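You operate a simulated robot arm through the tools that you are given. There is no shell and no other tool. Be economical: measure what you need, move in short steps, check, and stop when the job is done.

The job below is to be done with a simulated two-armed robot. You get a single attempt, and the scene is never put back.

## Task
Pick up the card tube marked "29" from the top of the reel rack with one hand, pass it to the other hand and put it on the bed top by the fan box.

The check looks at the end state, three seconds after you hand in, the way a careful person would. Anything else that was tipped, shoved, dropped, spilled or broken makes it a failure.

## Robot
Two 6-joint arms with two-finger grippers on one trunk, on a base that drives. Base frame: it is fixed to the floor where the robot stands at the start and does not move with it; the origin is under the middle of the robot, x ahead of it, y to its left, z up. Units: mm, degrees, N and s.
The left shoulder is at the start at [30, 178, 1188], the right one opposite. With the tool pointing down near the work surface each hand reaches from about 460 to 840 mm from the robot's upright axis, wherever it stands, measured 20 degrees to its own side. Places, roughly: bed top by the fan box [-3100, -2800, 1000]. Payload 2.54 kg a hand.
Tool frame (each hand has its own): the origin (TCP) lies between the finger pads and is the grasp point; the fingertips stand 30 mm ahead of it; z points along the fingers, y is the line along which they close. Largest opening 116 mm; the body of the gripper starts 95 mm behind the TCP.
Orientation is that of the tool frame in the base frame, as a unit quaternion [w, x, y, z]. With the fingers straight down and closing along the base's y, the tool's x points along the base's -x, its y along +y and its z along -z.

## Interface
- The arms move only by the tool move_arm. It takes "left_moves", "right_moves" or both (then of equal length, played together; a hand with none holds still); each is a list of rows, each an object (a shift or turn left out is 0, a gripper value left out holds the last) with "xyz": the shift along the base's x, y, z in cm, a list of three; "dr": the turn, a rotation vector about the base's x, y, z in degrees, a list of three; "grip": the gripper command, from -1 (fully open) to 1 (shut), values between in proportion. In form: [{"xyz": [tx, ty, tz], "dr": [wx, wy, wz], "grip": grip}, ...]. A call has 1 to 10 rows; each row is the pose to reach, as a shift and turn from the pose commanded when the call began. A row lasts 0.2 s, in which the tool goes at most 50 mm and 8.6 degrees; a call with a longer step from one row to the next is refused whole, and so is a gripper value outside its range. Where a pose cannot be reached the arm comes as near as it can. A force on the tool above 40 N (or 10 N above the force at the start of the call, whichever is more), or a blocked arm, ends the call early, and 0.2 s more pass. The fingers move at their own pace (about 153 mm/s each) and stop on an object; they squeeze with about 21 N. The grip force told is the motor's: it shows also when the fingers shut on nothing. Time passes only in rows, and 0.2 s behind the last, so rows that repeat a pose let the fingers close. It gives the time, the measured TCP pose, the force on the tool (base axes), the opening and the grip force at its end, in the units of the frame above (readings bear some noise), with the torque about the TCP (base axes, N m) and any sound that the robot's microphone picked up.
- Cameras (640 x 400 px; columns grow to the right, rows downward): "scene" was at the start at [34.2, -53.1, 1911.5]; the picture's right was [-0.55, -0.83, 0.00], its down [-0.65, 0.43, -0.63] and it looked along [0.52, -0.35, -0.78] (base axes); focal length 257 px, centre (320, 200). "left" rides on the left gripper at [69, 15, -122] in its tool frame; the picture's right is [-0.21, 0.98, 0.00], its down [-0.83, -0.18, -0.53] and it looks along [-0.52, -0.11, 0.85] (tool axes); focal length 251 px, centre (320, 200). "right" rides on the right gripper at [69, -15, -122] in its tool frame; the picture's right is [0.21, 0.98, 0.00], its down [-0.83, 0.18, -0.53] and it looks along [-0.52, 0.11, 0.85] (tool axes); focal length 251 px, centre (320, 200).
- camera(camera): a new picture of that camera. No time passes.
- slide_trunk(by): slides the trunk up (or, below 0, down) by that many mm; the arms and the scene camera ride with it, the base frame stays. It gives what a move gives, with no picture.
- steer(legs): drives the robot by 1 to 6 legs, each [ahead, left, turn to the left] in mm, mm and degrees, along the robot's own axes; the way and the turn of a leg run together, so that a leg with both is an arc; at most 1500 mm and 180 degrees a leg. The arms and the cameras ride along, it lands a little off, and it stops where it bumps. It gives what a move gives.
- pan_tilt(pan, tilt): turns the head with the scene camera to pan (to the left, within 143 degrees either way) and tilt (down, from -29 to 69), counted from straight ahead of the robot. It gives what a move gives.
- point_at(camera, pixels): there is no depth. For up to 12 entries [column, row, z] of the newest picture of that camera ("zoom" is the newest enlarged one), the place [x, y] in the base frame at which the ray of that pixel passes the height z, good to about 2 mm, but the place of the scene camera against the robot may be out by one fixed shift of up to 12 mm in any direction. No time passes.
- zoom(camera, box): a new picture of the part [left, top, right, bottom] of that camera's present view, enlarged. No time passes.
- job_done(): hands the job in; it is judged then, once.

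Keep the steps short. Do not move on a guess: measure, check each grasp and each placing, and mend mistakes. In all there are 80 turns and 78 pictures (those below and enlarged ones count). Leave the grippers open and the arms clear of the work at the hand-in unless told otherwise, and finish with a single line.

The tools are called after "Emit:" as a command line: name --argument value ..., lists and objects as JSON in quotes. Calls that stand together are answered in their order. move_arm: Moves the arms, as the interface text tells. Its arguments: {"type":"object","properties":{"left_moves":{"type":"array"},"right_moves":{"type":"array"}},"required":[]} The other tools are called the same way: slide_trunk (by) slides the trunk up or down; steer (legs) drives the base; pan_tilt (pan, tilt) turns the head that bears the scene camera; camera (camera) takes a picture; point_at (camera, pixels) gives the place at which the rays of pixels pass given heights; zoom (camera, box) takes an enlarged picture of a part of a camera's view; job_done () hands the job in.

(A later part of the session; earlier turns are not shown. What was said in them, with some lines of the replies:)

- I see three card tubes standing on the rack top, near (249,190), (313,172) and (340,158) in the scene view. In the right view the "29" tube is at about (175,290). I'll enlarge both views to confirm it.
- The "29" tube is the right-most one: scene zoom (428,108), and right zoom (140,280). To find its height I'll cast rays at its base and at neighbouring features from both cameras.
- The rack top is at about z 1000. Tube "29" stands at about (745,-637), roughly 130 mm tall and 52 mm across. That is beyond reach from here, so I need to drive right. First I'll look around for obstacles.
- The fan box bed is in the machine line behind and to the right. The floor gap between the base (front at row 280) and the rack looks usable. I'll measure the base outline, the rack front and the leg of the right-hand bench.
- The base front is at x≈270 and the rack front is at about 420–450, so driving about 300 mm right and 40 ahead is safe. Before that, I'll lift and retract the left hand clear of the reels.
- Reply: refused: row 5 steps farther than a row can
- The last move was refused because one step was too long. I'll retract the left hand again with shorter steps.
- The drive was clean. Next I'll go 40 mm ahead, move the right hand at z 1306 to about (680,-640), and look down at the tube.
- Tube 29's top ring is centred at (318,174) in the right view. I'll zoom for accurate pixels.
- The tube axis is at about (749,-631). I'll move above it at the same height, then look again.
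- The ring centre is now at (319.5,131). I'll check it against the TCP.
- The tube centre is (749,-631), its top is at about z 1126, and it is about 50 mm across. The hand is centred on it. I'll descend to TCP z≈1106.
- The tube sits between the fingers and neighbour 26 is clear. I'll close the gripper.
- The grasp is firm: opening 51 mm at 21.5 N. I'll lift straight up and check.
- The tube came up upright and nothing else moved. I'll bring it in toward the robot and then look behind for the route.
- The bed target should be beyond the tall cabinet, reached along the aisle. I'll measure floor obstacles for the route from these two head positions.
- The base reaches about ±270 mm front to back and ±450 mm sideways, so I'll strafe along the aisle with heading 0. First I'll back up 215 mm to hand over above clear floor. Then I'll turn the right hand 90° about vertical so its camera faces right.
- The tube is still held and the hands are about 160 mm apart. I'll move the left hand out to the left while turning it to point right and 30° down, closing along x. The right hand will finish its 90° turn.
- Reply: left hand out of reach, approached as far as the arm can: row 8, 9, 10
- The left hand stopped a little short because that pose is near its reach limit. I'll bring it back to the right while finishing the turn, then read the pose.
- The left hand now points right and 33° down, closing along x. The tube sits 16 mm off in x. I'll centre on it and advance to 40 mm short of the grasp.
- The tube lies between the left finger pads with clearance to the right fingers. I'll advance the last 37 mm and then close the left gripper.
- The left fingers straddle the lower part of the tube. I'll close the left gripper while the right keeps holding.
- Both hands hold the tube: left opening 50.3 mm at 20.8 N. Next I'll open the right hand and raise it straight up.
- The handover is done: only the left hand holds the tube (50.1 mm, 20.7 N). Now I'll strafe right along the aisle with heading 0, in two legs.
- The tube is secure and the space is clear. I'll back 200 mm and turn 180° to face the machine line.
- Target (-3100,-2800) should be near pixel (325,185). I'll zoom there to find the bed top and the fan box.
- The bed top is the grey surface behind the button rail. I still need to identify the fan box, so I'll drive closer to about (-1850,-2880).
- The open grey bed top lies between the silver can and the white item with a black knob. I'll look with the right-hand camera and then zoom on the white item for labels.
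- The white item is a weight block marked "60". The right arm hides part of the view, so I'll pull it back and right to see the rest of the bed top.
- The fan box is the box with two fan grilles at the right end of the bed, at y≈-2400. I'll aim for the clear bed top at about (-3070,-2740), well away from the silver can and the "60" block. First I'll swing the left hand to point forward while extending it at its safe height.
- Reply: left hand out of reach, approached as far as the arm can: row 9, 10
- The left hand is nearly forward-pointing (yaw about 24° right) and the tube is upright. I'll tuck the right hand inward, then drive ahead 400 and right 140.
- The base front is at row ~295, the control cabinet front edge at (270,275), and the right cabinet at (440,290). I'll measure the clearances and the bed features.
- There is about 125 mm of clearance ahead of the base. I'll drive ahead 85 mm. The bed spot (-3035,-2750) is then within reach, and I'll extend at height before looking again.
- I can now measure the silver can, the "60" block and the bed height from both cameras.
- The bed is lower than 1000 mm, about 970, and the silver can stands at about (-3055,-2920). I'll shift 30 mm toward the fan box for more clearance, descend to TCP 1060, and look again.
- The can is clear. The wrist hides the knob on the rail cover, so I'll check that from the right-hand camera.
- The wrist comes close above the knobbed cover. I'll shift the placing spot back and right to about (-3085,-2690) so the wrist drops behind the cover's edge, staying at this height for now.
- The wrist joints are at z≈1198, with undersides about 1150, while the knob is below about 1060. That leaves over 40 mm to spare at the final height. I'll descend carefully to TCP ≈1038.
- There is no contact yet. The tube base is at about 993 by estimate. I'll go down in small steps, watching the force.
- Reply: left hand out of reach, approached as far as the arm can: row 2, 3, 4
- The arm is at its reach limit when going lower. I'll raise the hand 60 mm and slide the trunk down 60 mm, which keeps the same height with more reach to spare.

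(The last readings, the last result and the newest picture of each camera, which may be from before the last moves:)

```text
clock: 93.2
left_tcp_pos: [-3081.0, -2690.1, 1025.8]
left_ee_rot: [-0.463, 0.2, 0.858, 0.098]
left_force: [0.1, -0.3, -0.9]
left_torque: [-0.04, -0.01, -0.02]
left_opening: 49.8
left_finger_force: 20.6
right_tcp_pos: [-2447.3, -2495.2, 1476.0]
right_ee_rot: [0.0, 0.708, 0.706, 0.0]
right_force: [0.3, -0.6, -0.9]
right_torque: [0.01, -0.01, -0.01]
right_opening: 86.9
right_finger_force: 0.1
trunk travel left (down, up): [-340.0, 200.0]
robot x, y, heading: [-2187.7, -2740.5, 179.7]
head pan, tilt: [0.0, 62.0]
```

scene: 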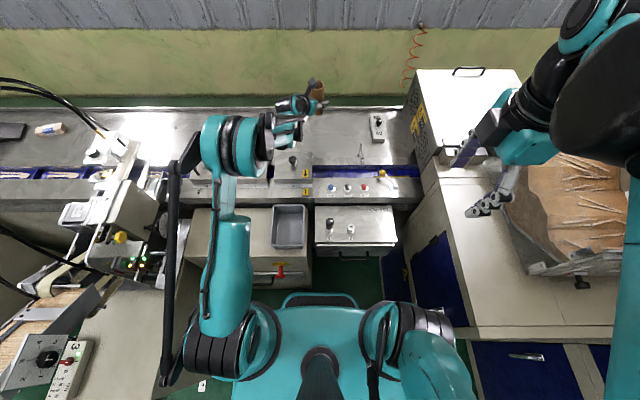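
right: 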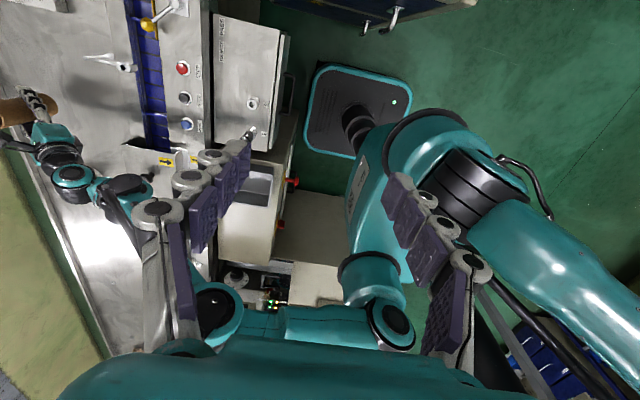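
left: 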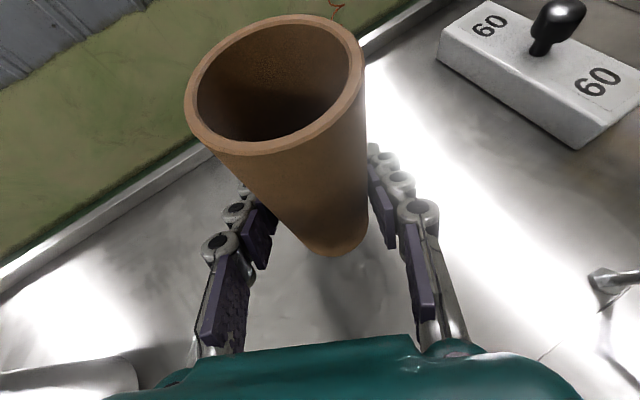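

That worked: TCP is at 1026 with no contact and no reach warning. I'll continue down slowly.

Emit:
move_arm --left_moves '[{"xyz": [0, 0, -0.3]}, {"xyz": [0, 0, -0.6]}, {"xyz": [0, 0, -0.9]}]'

Emit:
zoom --camera "scene" --box '[290, 70, 386, 130]'

```text
clock: 94.0
left_tcp_pos: [-3080.8, -2689.0, 1016.6]
left_ee_rot: [-0.463, 0.201, 0.858, 0.098]
left_force: [0.5, -0.4, -0.4]
left_torque: [0.01, -0.01, 0.0]
left_opening: 49.7
left_finger_force: 20.8
right_tcp_pos: [-2446.9, -2495.3, 1476.1]
right_ee_rot: [0.0, 0.708, 0.706, -0.001]
right_force: [0.9, -0.5, 0.7]
right_torque: [0.0, 0.02, -0.02]
right_opening: 87.2
right_finger_force: 0.0
trunk travel left (down, up): [-340.0, 200.0]
robot x, y, heading: [-2189.4, -2741.7, 179.7]
head pan, tilt: [0.0, 62.0]
```

```text
6.67 times, centred on (338, 100) of scene
```

zoom: 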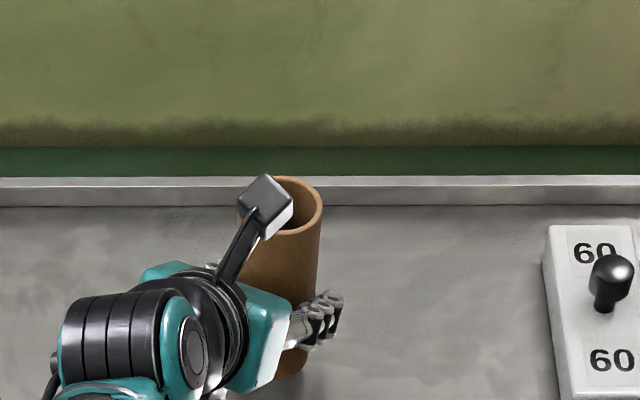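

Still no contact. I'll continue in 3 mm steps.

Emit:
move_arm --left_moves '[{"xyz": [0, 0, -0.3]}, {"xyz": [0, 0, -0.6]}, {"xyz": [0, 0, -0.6]}]'

Emit:
move_arm --left_moves '[{"xyz": [0, 0, -0.3]}, {"xyz": [0, 0, -0.5]}, {"xyz": [0, 0, -0.5]}]'

```text
clock: 94.8
left_tcp_pos: [-3081.3, -2690.2, 1010.3]
left_ee_rot: [-0.464, 0.201, 0.857, 0.098]
left_force: [-0.7, -0.7, 0.3]
left_torque: [-0.02, 0.01, 0.0]
left_opening: 49.6
left_finger_force: 21.2
right_tcp_pos: [-2447.0, -2494.4, 1474.0]
right_ee_rot: [0.0, 0.709, 0.705, 0.0]
right_force: [0.7, -0.2, 1.0]
right_torque: [-0.03, 0.01, -0.05]
right_opening: 87.4
right_finger_force: 0.1
trunk travel left (down, up): [-340.0, 200.0]
robot x, y, heading: [-2188.7, -2745.4, 179.4]
head pan, tilt: [0.0, 62.0]
```

```text
clock: 95.6
left_tcp_pos: [-3082.5, -2689.0, 1004.7]
left_ee_rot: [-0.463, 0.201, 0.858, 0.098]
left_force: [-0.1, 0.2, -0.8]
left_torque: [0.0, 0.0, -0.02]
left_opening: 49.8
left_finger_force: 21.8
right_tcp_pos: [-2447.4, -2495.5, 1475.4]
right_ee_rot: [0.0, 0.708, 0.706, 0.0]
right_force: [0.0, -0.5, 0.5]
right_torque: [0.01, 0.02, 0.0]
right_opening: 86.9
right_finger_force: 0.1
trunk travel left (down, up): [-340.0, 200.0]
robot x, y, heading: [-2191.6, -2743.6, 179.8]
head pan, tilt: [0.0, 62.0]
```

No contact at TCP 1005. I'll look at the gap under the tube before going further.

Emit:
zoom --camera "left" --box '[240, 180, 420, 300]'

Emit:
zoom --camera "right" --box '[0, 70, 240, 220]'

```text
3.33 times, centred on (330, 240) of left
```

zoom: 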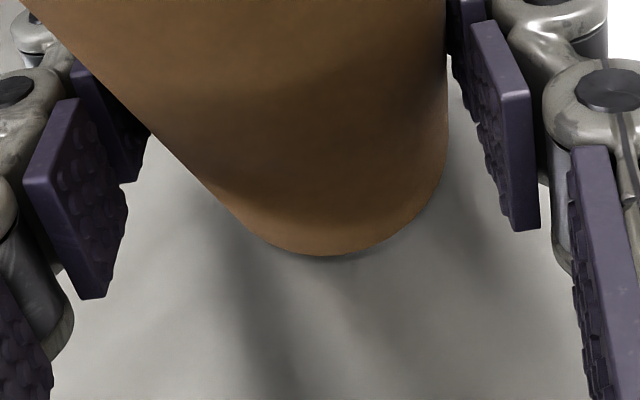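

```text
2.67 times, centred on (120, 145) of right
```

zoom: 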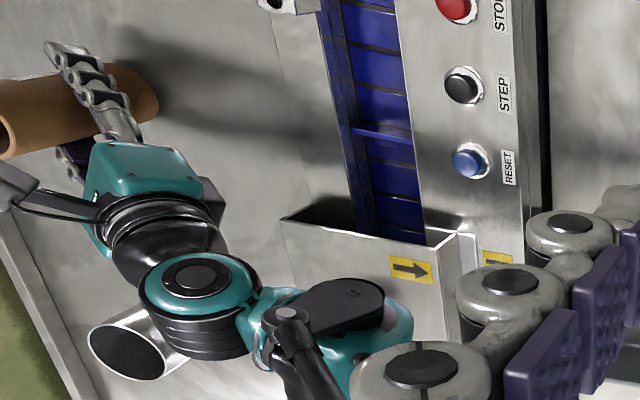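

A close contact shadow shows the tube is almost down. I'll go 2 mm at a time.

Emit:
move_arm --left_moves '[{"xyz": [0, 0, -0.2]}, {"xyz": [0, 0, -0.2]}]'

Emit:
move_arm --left_moves '[{"xyz": [0, 0, -0.2]}, {"xyz": [0, 0, -0.2]}]'

Emit:
move_arm --left_moves '[{"xyz": [0, 0, -0.2]}, {"xyz": [0, 0, -0.2]}]'

```text
clock: 96.2
left_tcp_pos: [-3080.9, -2690.3, 1002.5]
left_ee_rot: [-0.463, 0.201, 0.858, 0.098]
left_force: [-0.1, -0.3, -0.3]
left_torque: [-0.01, 0.02, 0.0]
left_opening: 49.8
left_finger_force: 21.5
right_tcp_pos: [-2447.0, -2494.7, 1475.1]
right_ee_rot: [0.0, 0.708, 0.706, 0.0]
right_force: [-0.4, 0.9, -0.7]
right_torque: [0.0, 0.02, 0.01]
right_opening: 87.1
right_finger_force: 0.1
trunk travel left (down, up): [-340.0, 200.0]
robot x, y, heading: [-2187.4, -2739.8, 180.0]
head pan, tilt: [0.0, 62.0]
```

```text
clock: 96.8
left_tcp_pos: [-3080.4, -2688.3, 1001.8]
left_ee_rot: [-0.464, 0.201, 0.857, 0.097]
left_force: [-0.3, 0.9, -1.5]
left_torque: [-0.01, 0.02, -0.01]
left_opening: 49.9
left_finger_force: 21.5
right_tcp_pos: [-2447.3, -2495.8, 1475.0]
right_ee_rot: [-0.001, 0.708, 0.706, 0.0]
right_force: [-0.3, 0.6, -0.8]
right_torque: [0.02, -0.01, 0.0]
right_opening: 87.1
right_finger_force: 0.0
trunk travel left (down, up): [-340.0, 200.0]
robot x, y, heading: [-2190.3, -2741.4, 179.5]
head pan, tilt: [0.0, 62.0]
```

```text
clock: 97.4
left_tcp_pos: [-3081.2, -2690.9, 998.2]
left_ee_rot: [-0.463, 0.201, 0.857, 0.098]
left_force: [-0.5, -0.7, 0.2]
left_torque: [0.01, 0.01, 0.0]
left_opening: 50.0
left_finger_force: 21.4
right_tcp_pos: [-2448.1, -2494.1, 1474.6]
right_ee_rot: [0.0, 0.708, 0.706, 0.0]
right_force: [-0.3, 0.5, 0.0]
right_torque: [0.02, -0.02, 0.04]
right_opening: 86.8
right_finger_force: 0.1
trunk travel left (down, up): [-340.0, 200.0]
robot x, y, heading: [-2187.5, -2741.9, 179.8]
head pan, tilt: [0.0, 62.0]
```

Still free at 998. I'll continue with 2 mm steps.

Emit:
move_arm --left_moves '[{"xyz": [0, 0, -0.2]}, {"xyz": [0, 0, -0.2]}]'

Emit:
move_arm --left_moves '[{"xyz": [0, 0, -0.2]}, {"xyz": [0, 0, -0.2]}]'

Emit:
zoom --camera "left" --box '[240, 180, 420, 300]'

```text
clock: 98.0
left_tcp_pos: [-3081.9, -2688.7, 997.4]
left_ee_rot: [-0.463, 0.201, 0.858, 0.098]
left_force: [0.0, 0.1, -0.3]
left_torque: [0.02, -0.02, -0.02]
left_opening: 49.8
left_finger_force: 21.4
right_tcp_pos: [-2448.6, -2494.5, 1474.5]
right_ee_rot: [0.0, 0.708, 0.706, 0.0]
right_force: [0.2, 0.3, 0.0]
right_torque: [0.0, 0.01, 0.01]
right_opening: 87.0
right_finger_force: 0.1
trunk travel left (down, up): [-340.0, 200.0]
robot x, y, heading: [-2186.3, -2739.0, 179.6]
head pan, tilt: [0.0, 62.0]
```

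```text
clock: 98.6
left_tcp_pos: [-3081.2, -2689.9, 996.3]
left_ee_rot: [-0.464, 0.2, 0.857, 0.097]
left_force: [-1.3, -1.1, 8.0]
left_torque: [0.19, 0.0, 0.03]
left_opening: 49.7
left_finger_force: 21.4
right_tcp_pos: [-2446.9, -2496.2, 1475.3]
right_ee_rot: [0.0, 0.709, 0.706, 0.0]
right_force: [0.8, 0.4, -0.4]
right_torque: [-0.03, -0.02, -0.01]
right_opening: 86.8
right_finger_force: 0.0
trunk travel left (down, up): [-340.0, 200.0]
robot x, y, heading: [-2188.5, -2744.5, 179.7]
head pan, tilt: [0.0, 62.0]
```

```text
3.33 times, centred on (330, 240) of left
```

zoom: 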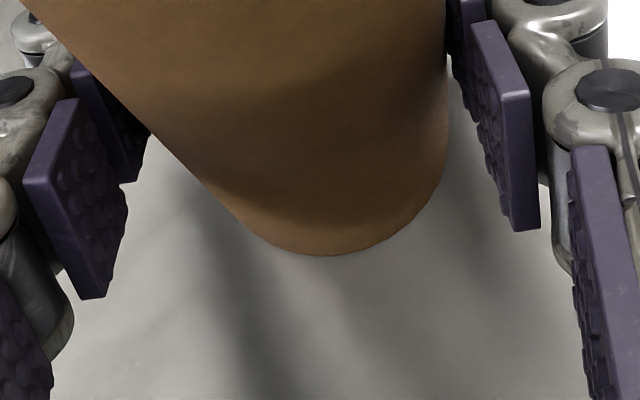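

The tube touched down: 8 N upward on the hand. I'll open the fingers gently to about 75 mm and check that it stands.

Emit:
move_arm --left_moves '[{"grip": 0.1}, {"grip": 0}, {"grip": -0.15}, {"grip": -0.3}, {"grip": -0.3}]'

Emit:
camera --camera "left"

```text
clock: 99.8
left_tcp_pos: [-3081.9, -2689.1, 995.7]
left_ee_rot: [-0.463, 0.201, 0.858, 0.098]
left_force: [0.0, 0.9, 0.0]
left_torque: [0.04, 0.02, -0.02]
left_opening: 75.5
left_finger_force: 0.0
right_tcp_pos: [-2446.5, -2495.4, 1475.2]
right_ee_rot: [-0.001, 0.709, 0.705, 0.0]
right_force: [0.2, 0.2, 0.2]
right_torque: [0.01, -0.01, 0.01]
right_opening: 87.3
right_finger_force: 0.0
trunk travel left (down, up): [-340.0, 200.0]
robot x, y, heading: [-2192.1, -2745.0, 179.5]
head pan, tilt: [0.0, 62.0]
```

```text
9 pictures are left
```

left: 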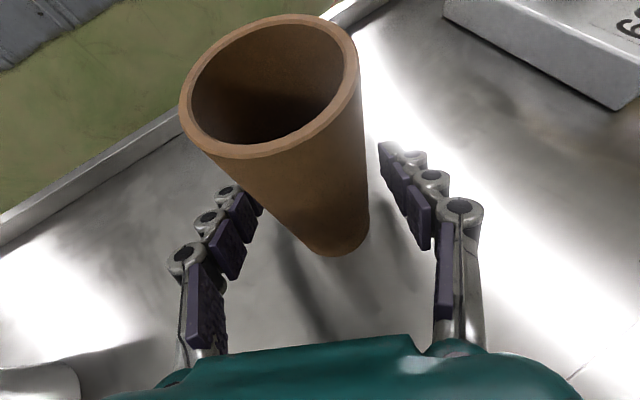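

The tube stands free between the fingers. I'll open a little wider, withdraw along the tool axis, then go up.

Emit:
move_arm --left_moves '[{"grip": -0.55}, {"grip": -0.55}, {"xyz": [1.5, -0.7, 1.1]}, {"xyz": [3.8, -1.7, 2.75]}, {"xyz": [6.8, -3.1, 5]}, {"xyz": [9.8, -4.4, 7.1]}, {"xyz": [11.5, -5, 10]}, {"xyz": [12.5, -4, 14]}, {"xyz": [13, -3, 18]}, {"xyz": [14, -2, 22]}]'

Emit:
camera --camera "scene"

```text
clock: 102.0
left_tcp_pos: [-2938.7, -2712.8, 1216.7]
left_ee_rot: [-0.463, 0.201, 0.858, 0.098]
left_force: [0.8, 0.4, -0.1]
left_torque: [0.0, -0.01, 0.02]
left_opening: 90.1
left_finger_force: 0.0
right_tcp_pos: [-2443.5, -2494.0, 1475.3]
right_ee_rot: [-0.001, 0.709, 0.705, 0.0]
right_force: [0.2, -0.3, 0.0]
right_torque: [-0.03, 0.05, -0.01]
right_opening: 87.0
right_finger_force: 0.0
trunk travel left (down, up): [-340.0, 200.0]
robot x, y, heading: [-2187.7, -2739.9, 180.0]
head pan, tilt: [0.0, 62.0]
```

```text
8 pictures are left
```

scene: 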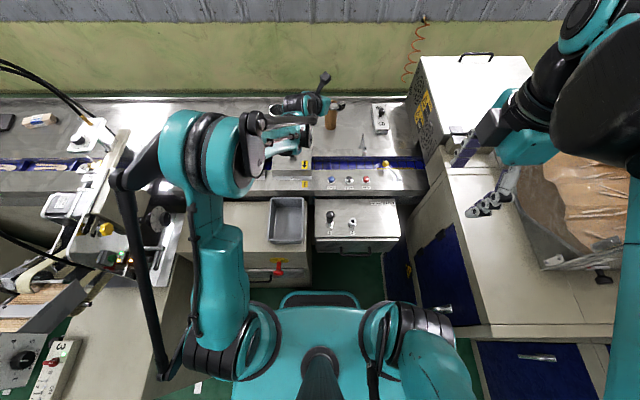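

The tube stands on the bed top. I'll raise the trunk 60 mm again, open both grippers fully, and back away 250 mm. Then I'll check the scene.

Emit:
slide_trunk --by 60

Emit:
move_arm --left_moves '[{"xyz": [1, 1, 2], "grip": -1}, {"xyz": [3, 3, 3]}, {"xyz": [5, 5, 4]}]' --right_moves '[{"grip": -1}, {"grip": -1}, {"grip": -1}]'

Emit:
steer --legs '[[-250, 0, 0]]'

Emit:
pan_tilt --pan 0 --tilt 40

Emit:
camera --camera "scene"

Emit:
zoom --camera "scene" --box '[260, 120, 420, 220]'

```text
clock: 103.0
left_tcp_pos: [-2941.2, -2711.7, 1275.6]
left_ee_rot: [-0.464, 0.2, 0.858, 0.097]
left_force: [-0.2, 1.0, 0.5]
left_torque: [-0.02, 0.04, 0.0]
left_opening: 89.8
left_finger_force: 0.0
right_tcp_pos: [-2446.6, -2494.7, 1535.7]
right_ee_rot: [0.0, 0.708, 0.706, -0.001]
right_force: [-0.5, -0.1, -0.5]
right_torque: [0.01, 0.01, -0.03]
right_opening: 87.1
right_finger_force: 0.0
trunk travel left (down, up): [-400.0, 140.0]
robot x, y, heading: [-2189.7, -2744.3, 179.6]
head pan, tilt: [0.0, 62.0]
```

```text
clock: 103.8
left_tcp_pos: [-2891.1, -2662.5, 1316.1]
left_ee_rot: [-0.464, 0.201, 0.857, 0.098]
left_force: [-0.2, 0.0, 0.9]
left_torque: [-0.01, -0.02, 0.0]
left_opening: 115.7
left_finger_force: 0.1
right_tcp_pos: [-2447.0, -2494.5, 1534.3]
right_ee_rot: [0.0, 0.709, 0.705, 0.0]
right_force: [0.8, -0.5, 0.3]
right_torque: [0.0, 0.02, 0.01]
right_opening: 116.1
right_finger_force: 0.1
trunk travel left (down, up): [-400.0, 140.0]
robot x, y, heading: [-2188.6, -2742.6, 179.9]
head pan, tilt: [0.0, 62.0]
```

```text
clock: 105.6
left_tcp_pos: [-2640.5, -2661.1, 1314.8]
left_ee_rot: [-0.463, 0.202, 0.857, 0.098]
left_force: [-0.1, -0.2, -0.5]
left_torque: [-0.02, -0.01, 0.02]
left_opening: 116.0
left_finger_force: 0.0
right_tcp_pos: [-2195.3, -2495.2, 1535.4]
right_ee_rot: [0.0, 0.71, 0.704, 0.001]
right_force: [-0.3, -0.6, 0.3]
right_torque: [-0.01, -0.02, 0.0]
right_opening: 116.0
right_finger_force: 0.0
trunk travel left (down, up): [-400.0, 140.0]
robot x, y, heading: [-1938.1, -2746.6, 179.9]
head pan, tilt: [0.0, 62.0]
```

```text
clock: 106.5
left_tcp_pos: [-2642.2, -2661.6, 1314.6]
left_ee_rot: [-0.463, 0.203, 0.857, 0.099]
left_force: [-0.1, 0.4, 0.4]
left_torque: [0.0, 0.02, 0.01]
left_opening: 116.0
left_finger_force: 0.1
right_tcp_pos: [-2196.5, -2494.6, 1535.9]
right_ee_rot: [0.001, 0.71, 0.704, 0.0]
right_force: [0.0, -0.9, 0.9]
right_torque: [0.03, -0.01, 0.02]
right_opening: 115.9
right_finger_force: 0.0
trunk travel left (down, up): [-400.0, 140.0]
robot x, y, heading: [-1937.6, -2743.1, 179.3]
head pan, tilt: [0.0, 40.0]
```

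```text
7 pictures are left
```

scene: 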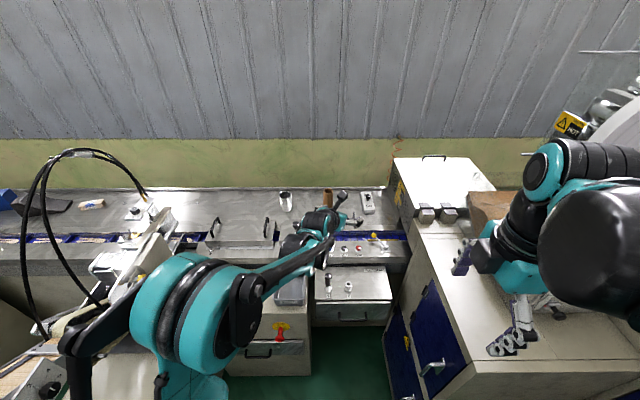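

```text
4.00 times, centred on (340, 170) of scene
```

zoom: 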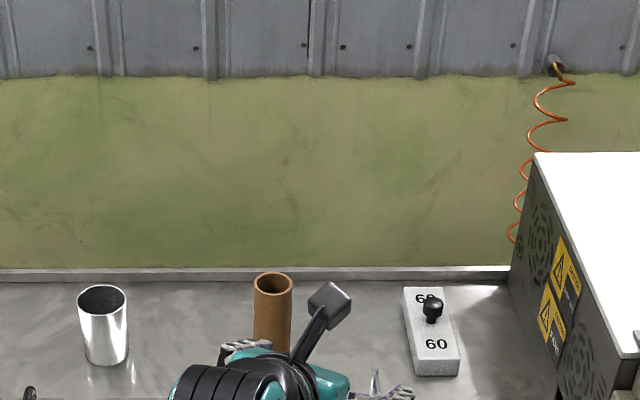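

The "29" tube stands upright on the bed top by the fan box. The can and the block are undisturbed, both grippers are open, and the arms are clear, so I'll hand in.

Emit:
job_done

```text
The job is handed in.
```

The "29" tube was picked up with the right hand, passed to the left, and now stands upright on the bed top by the fan box, with nothing else seen to have moved.
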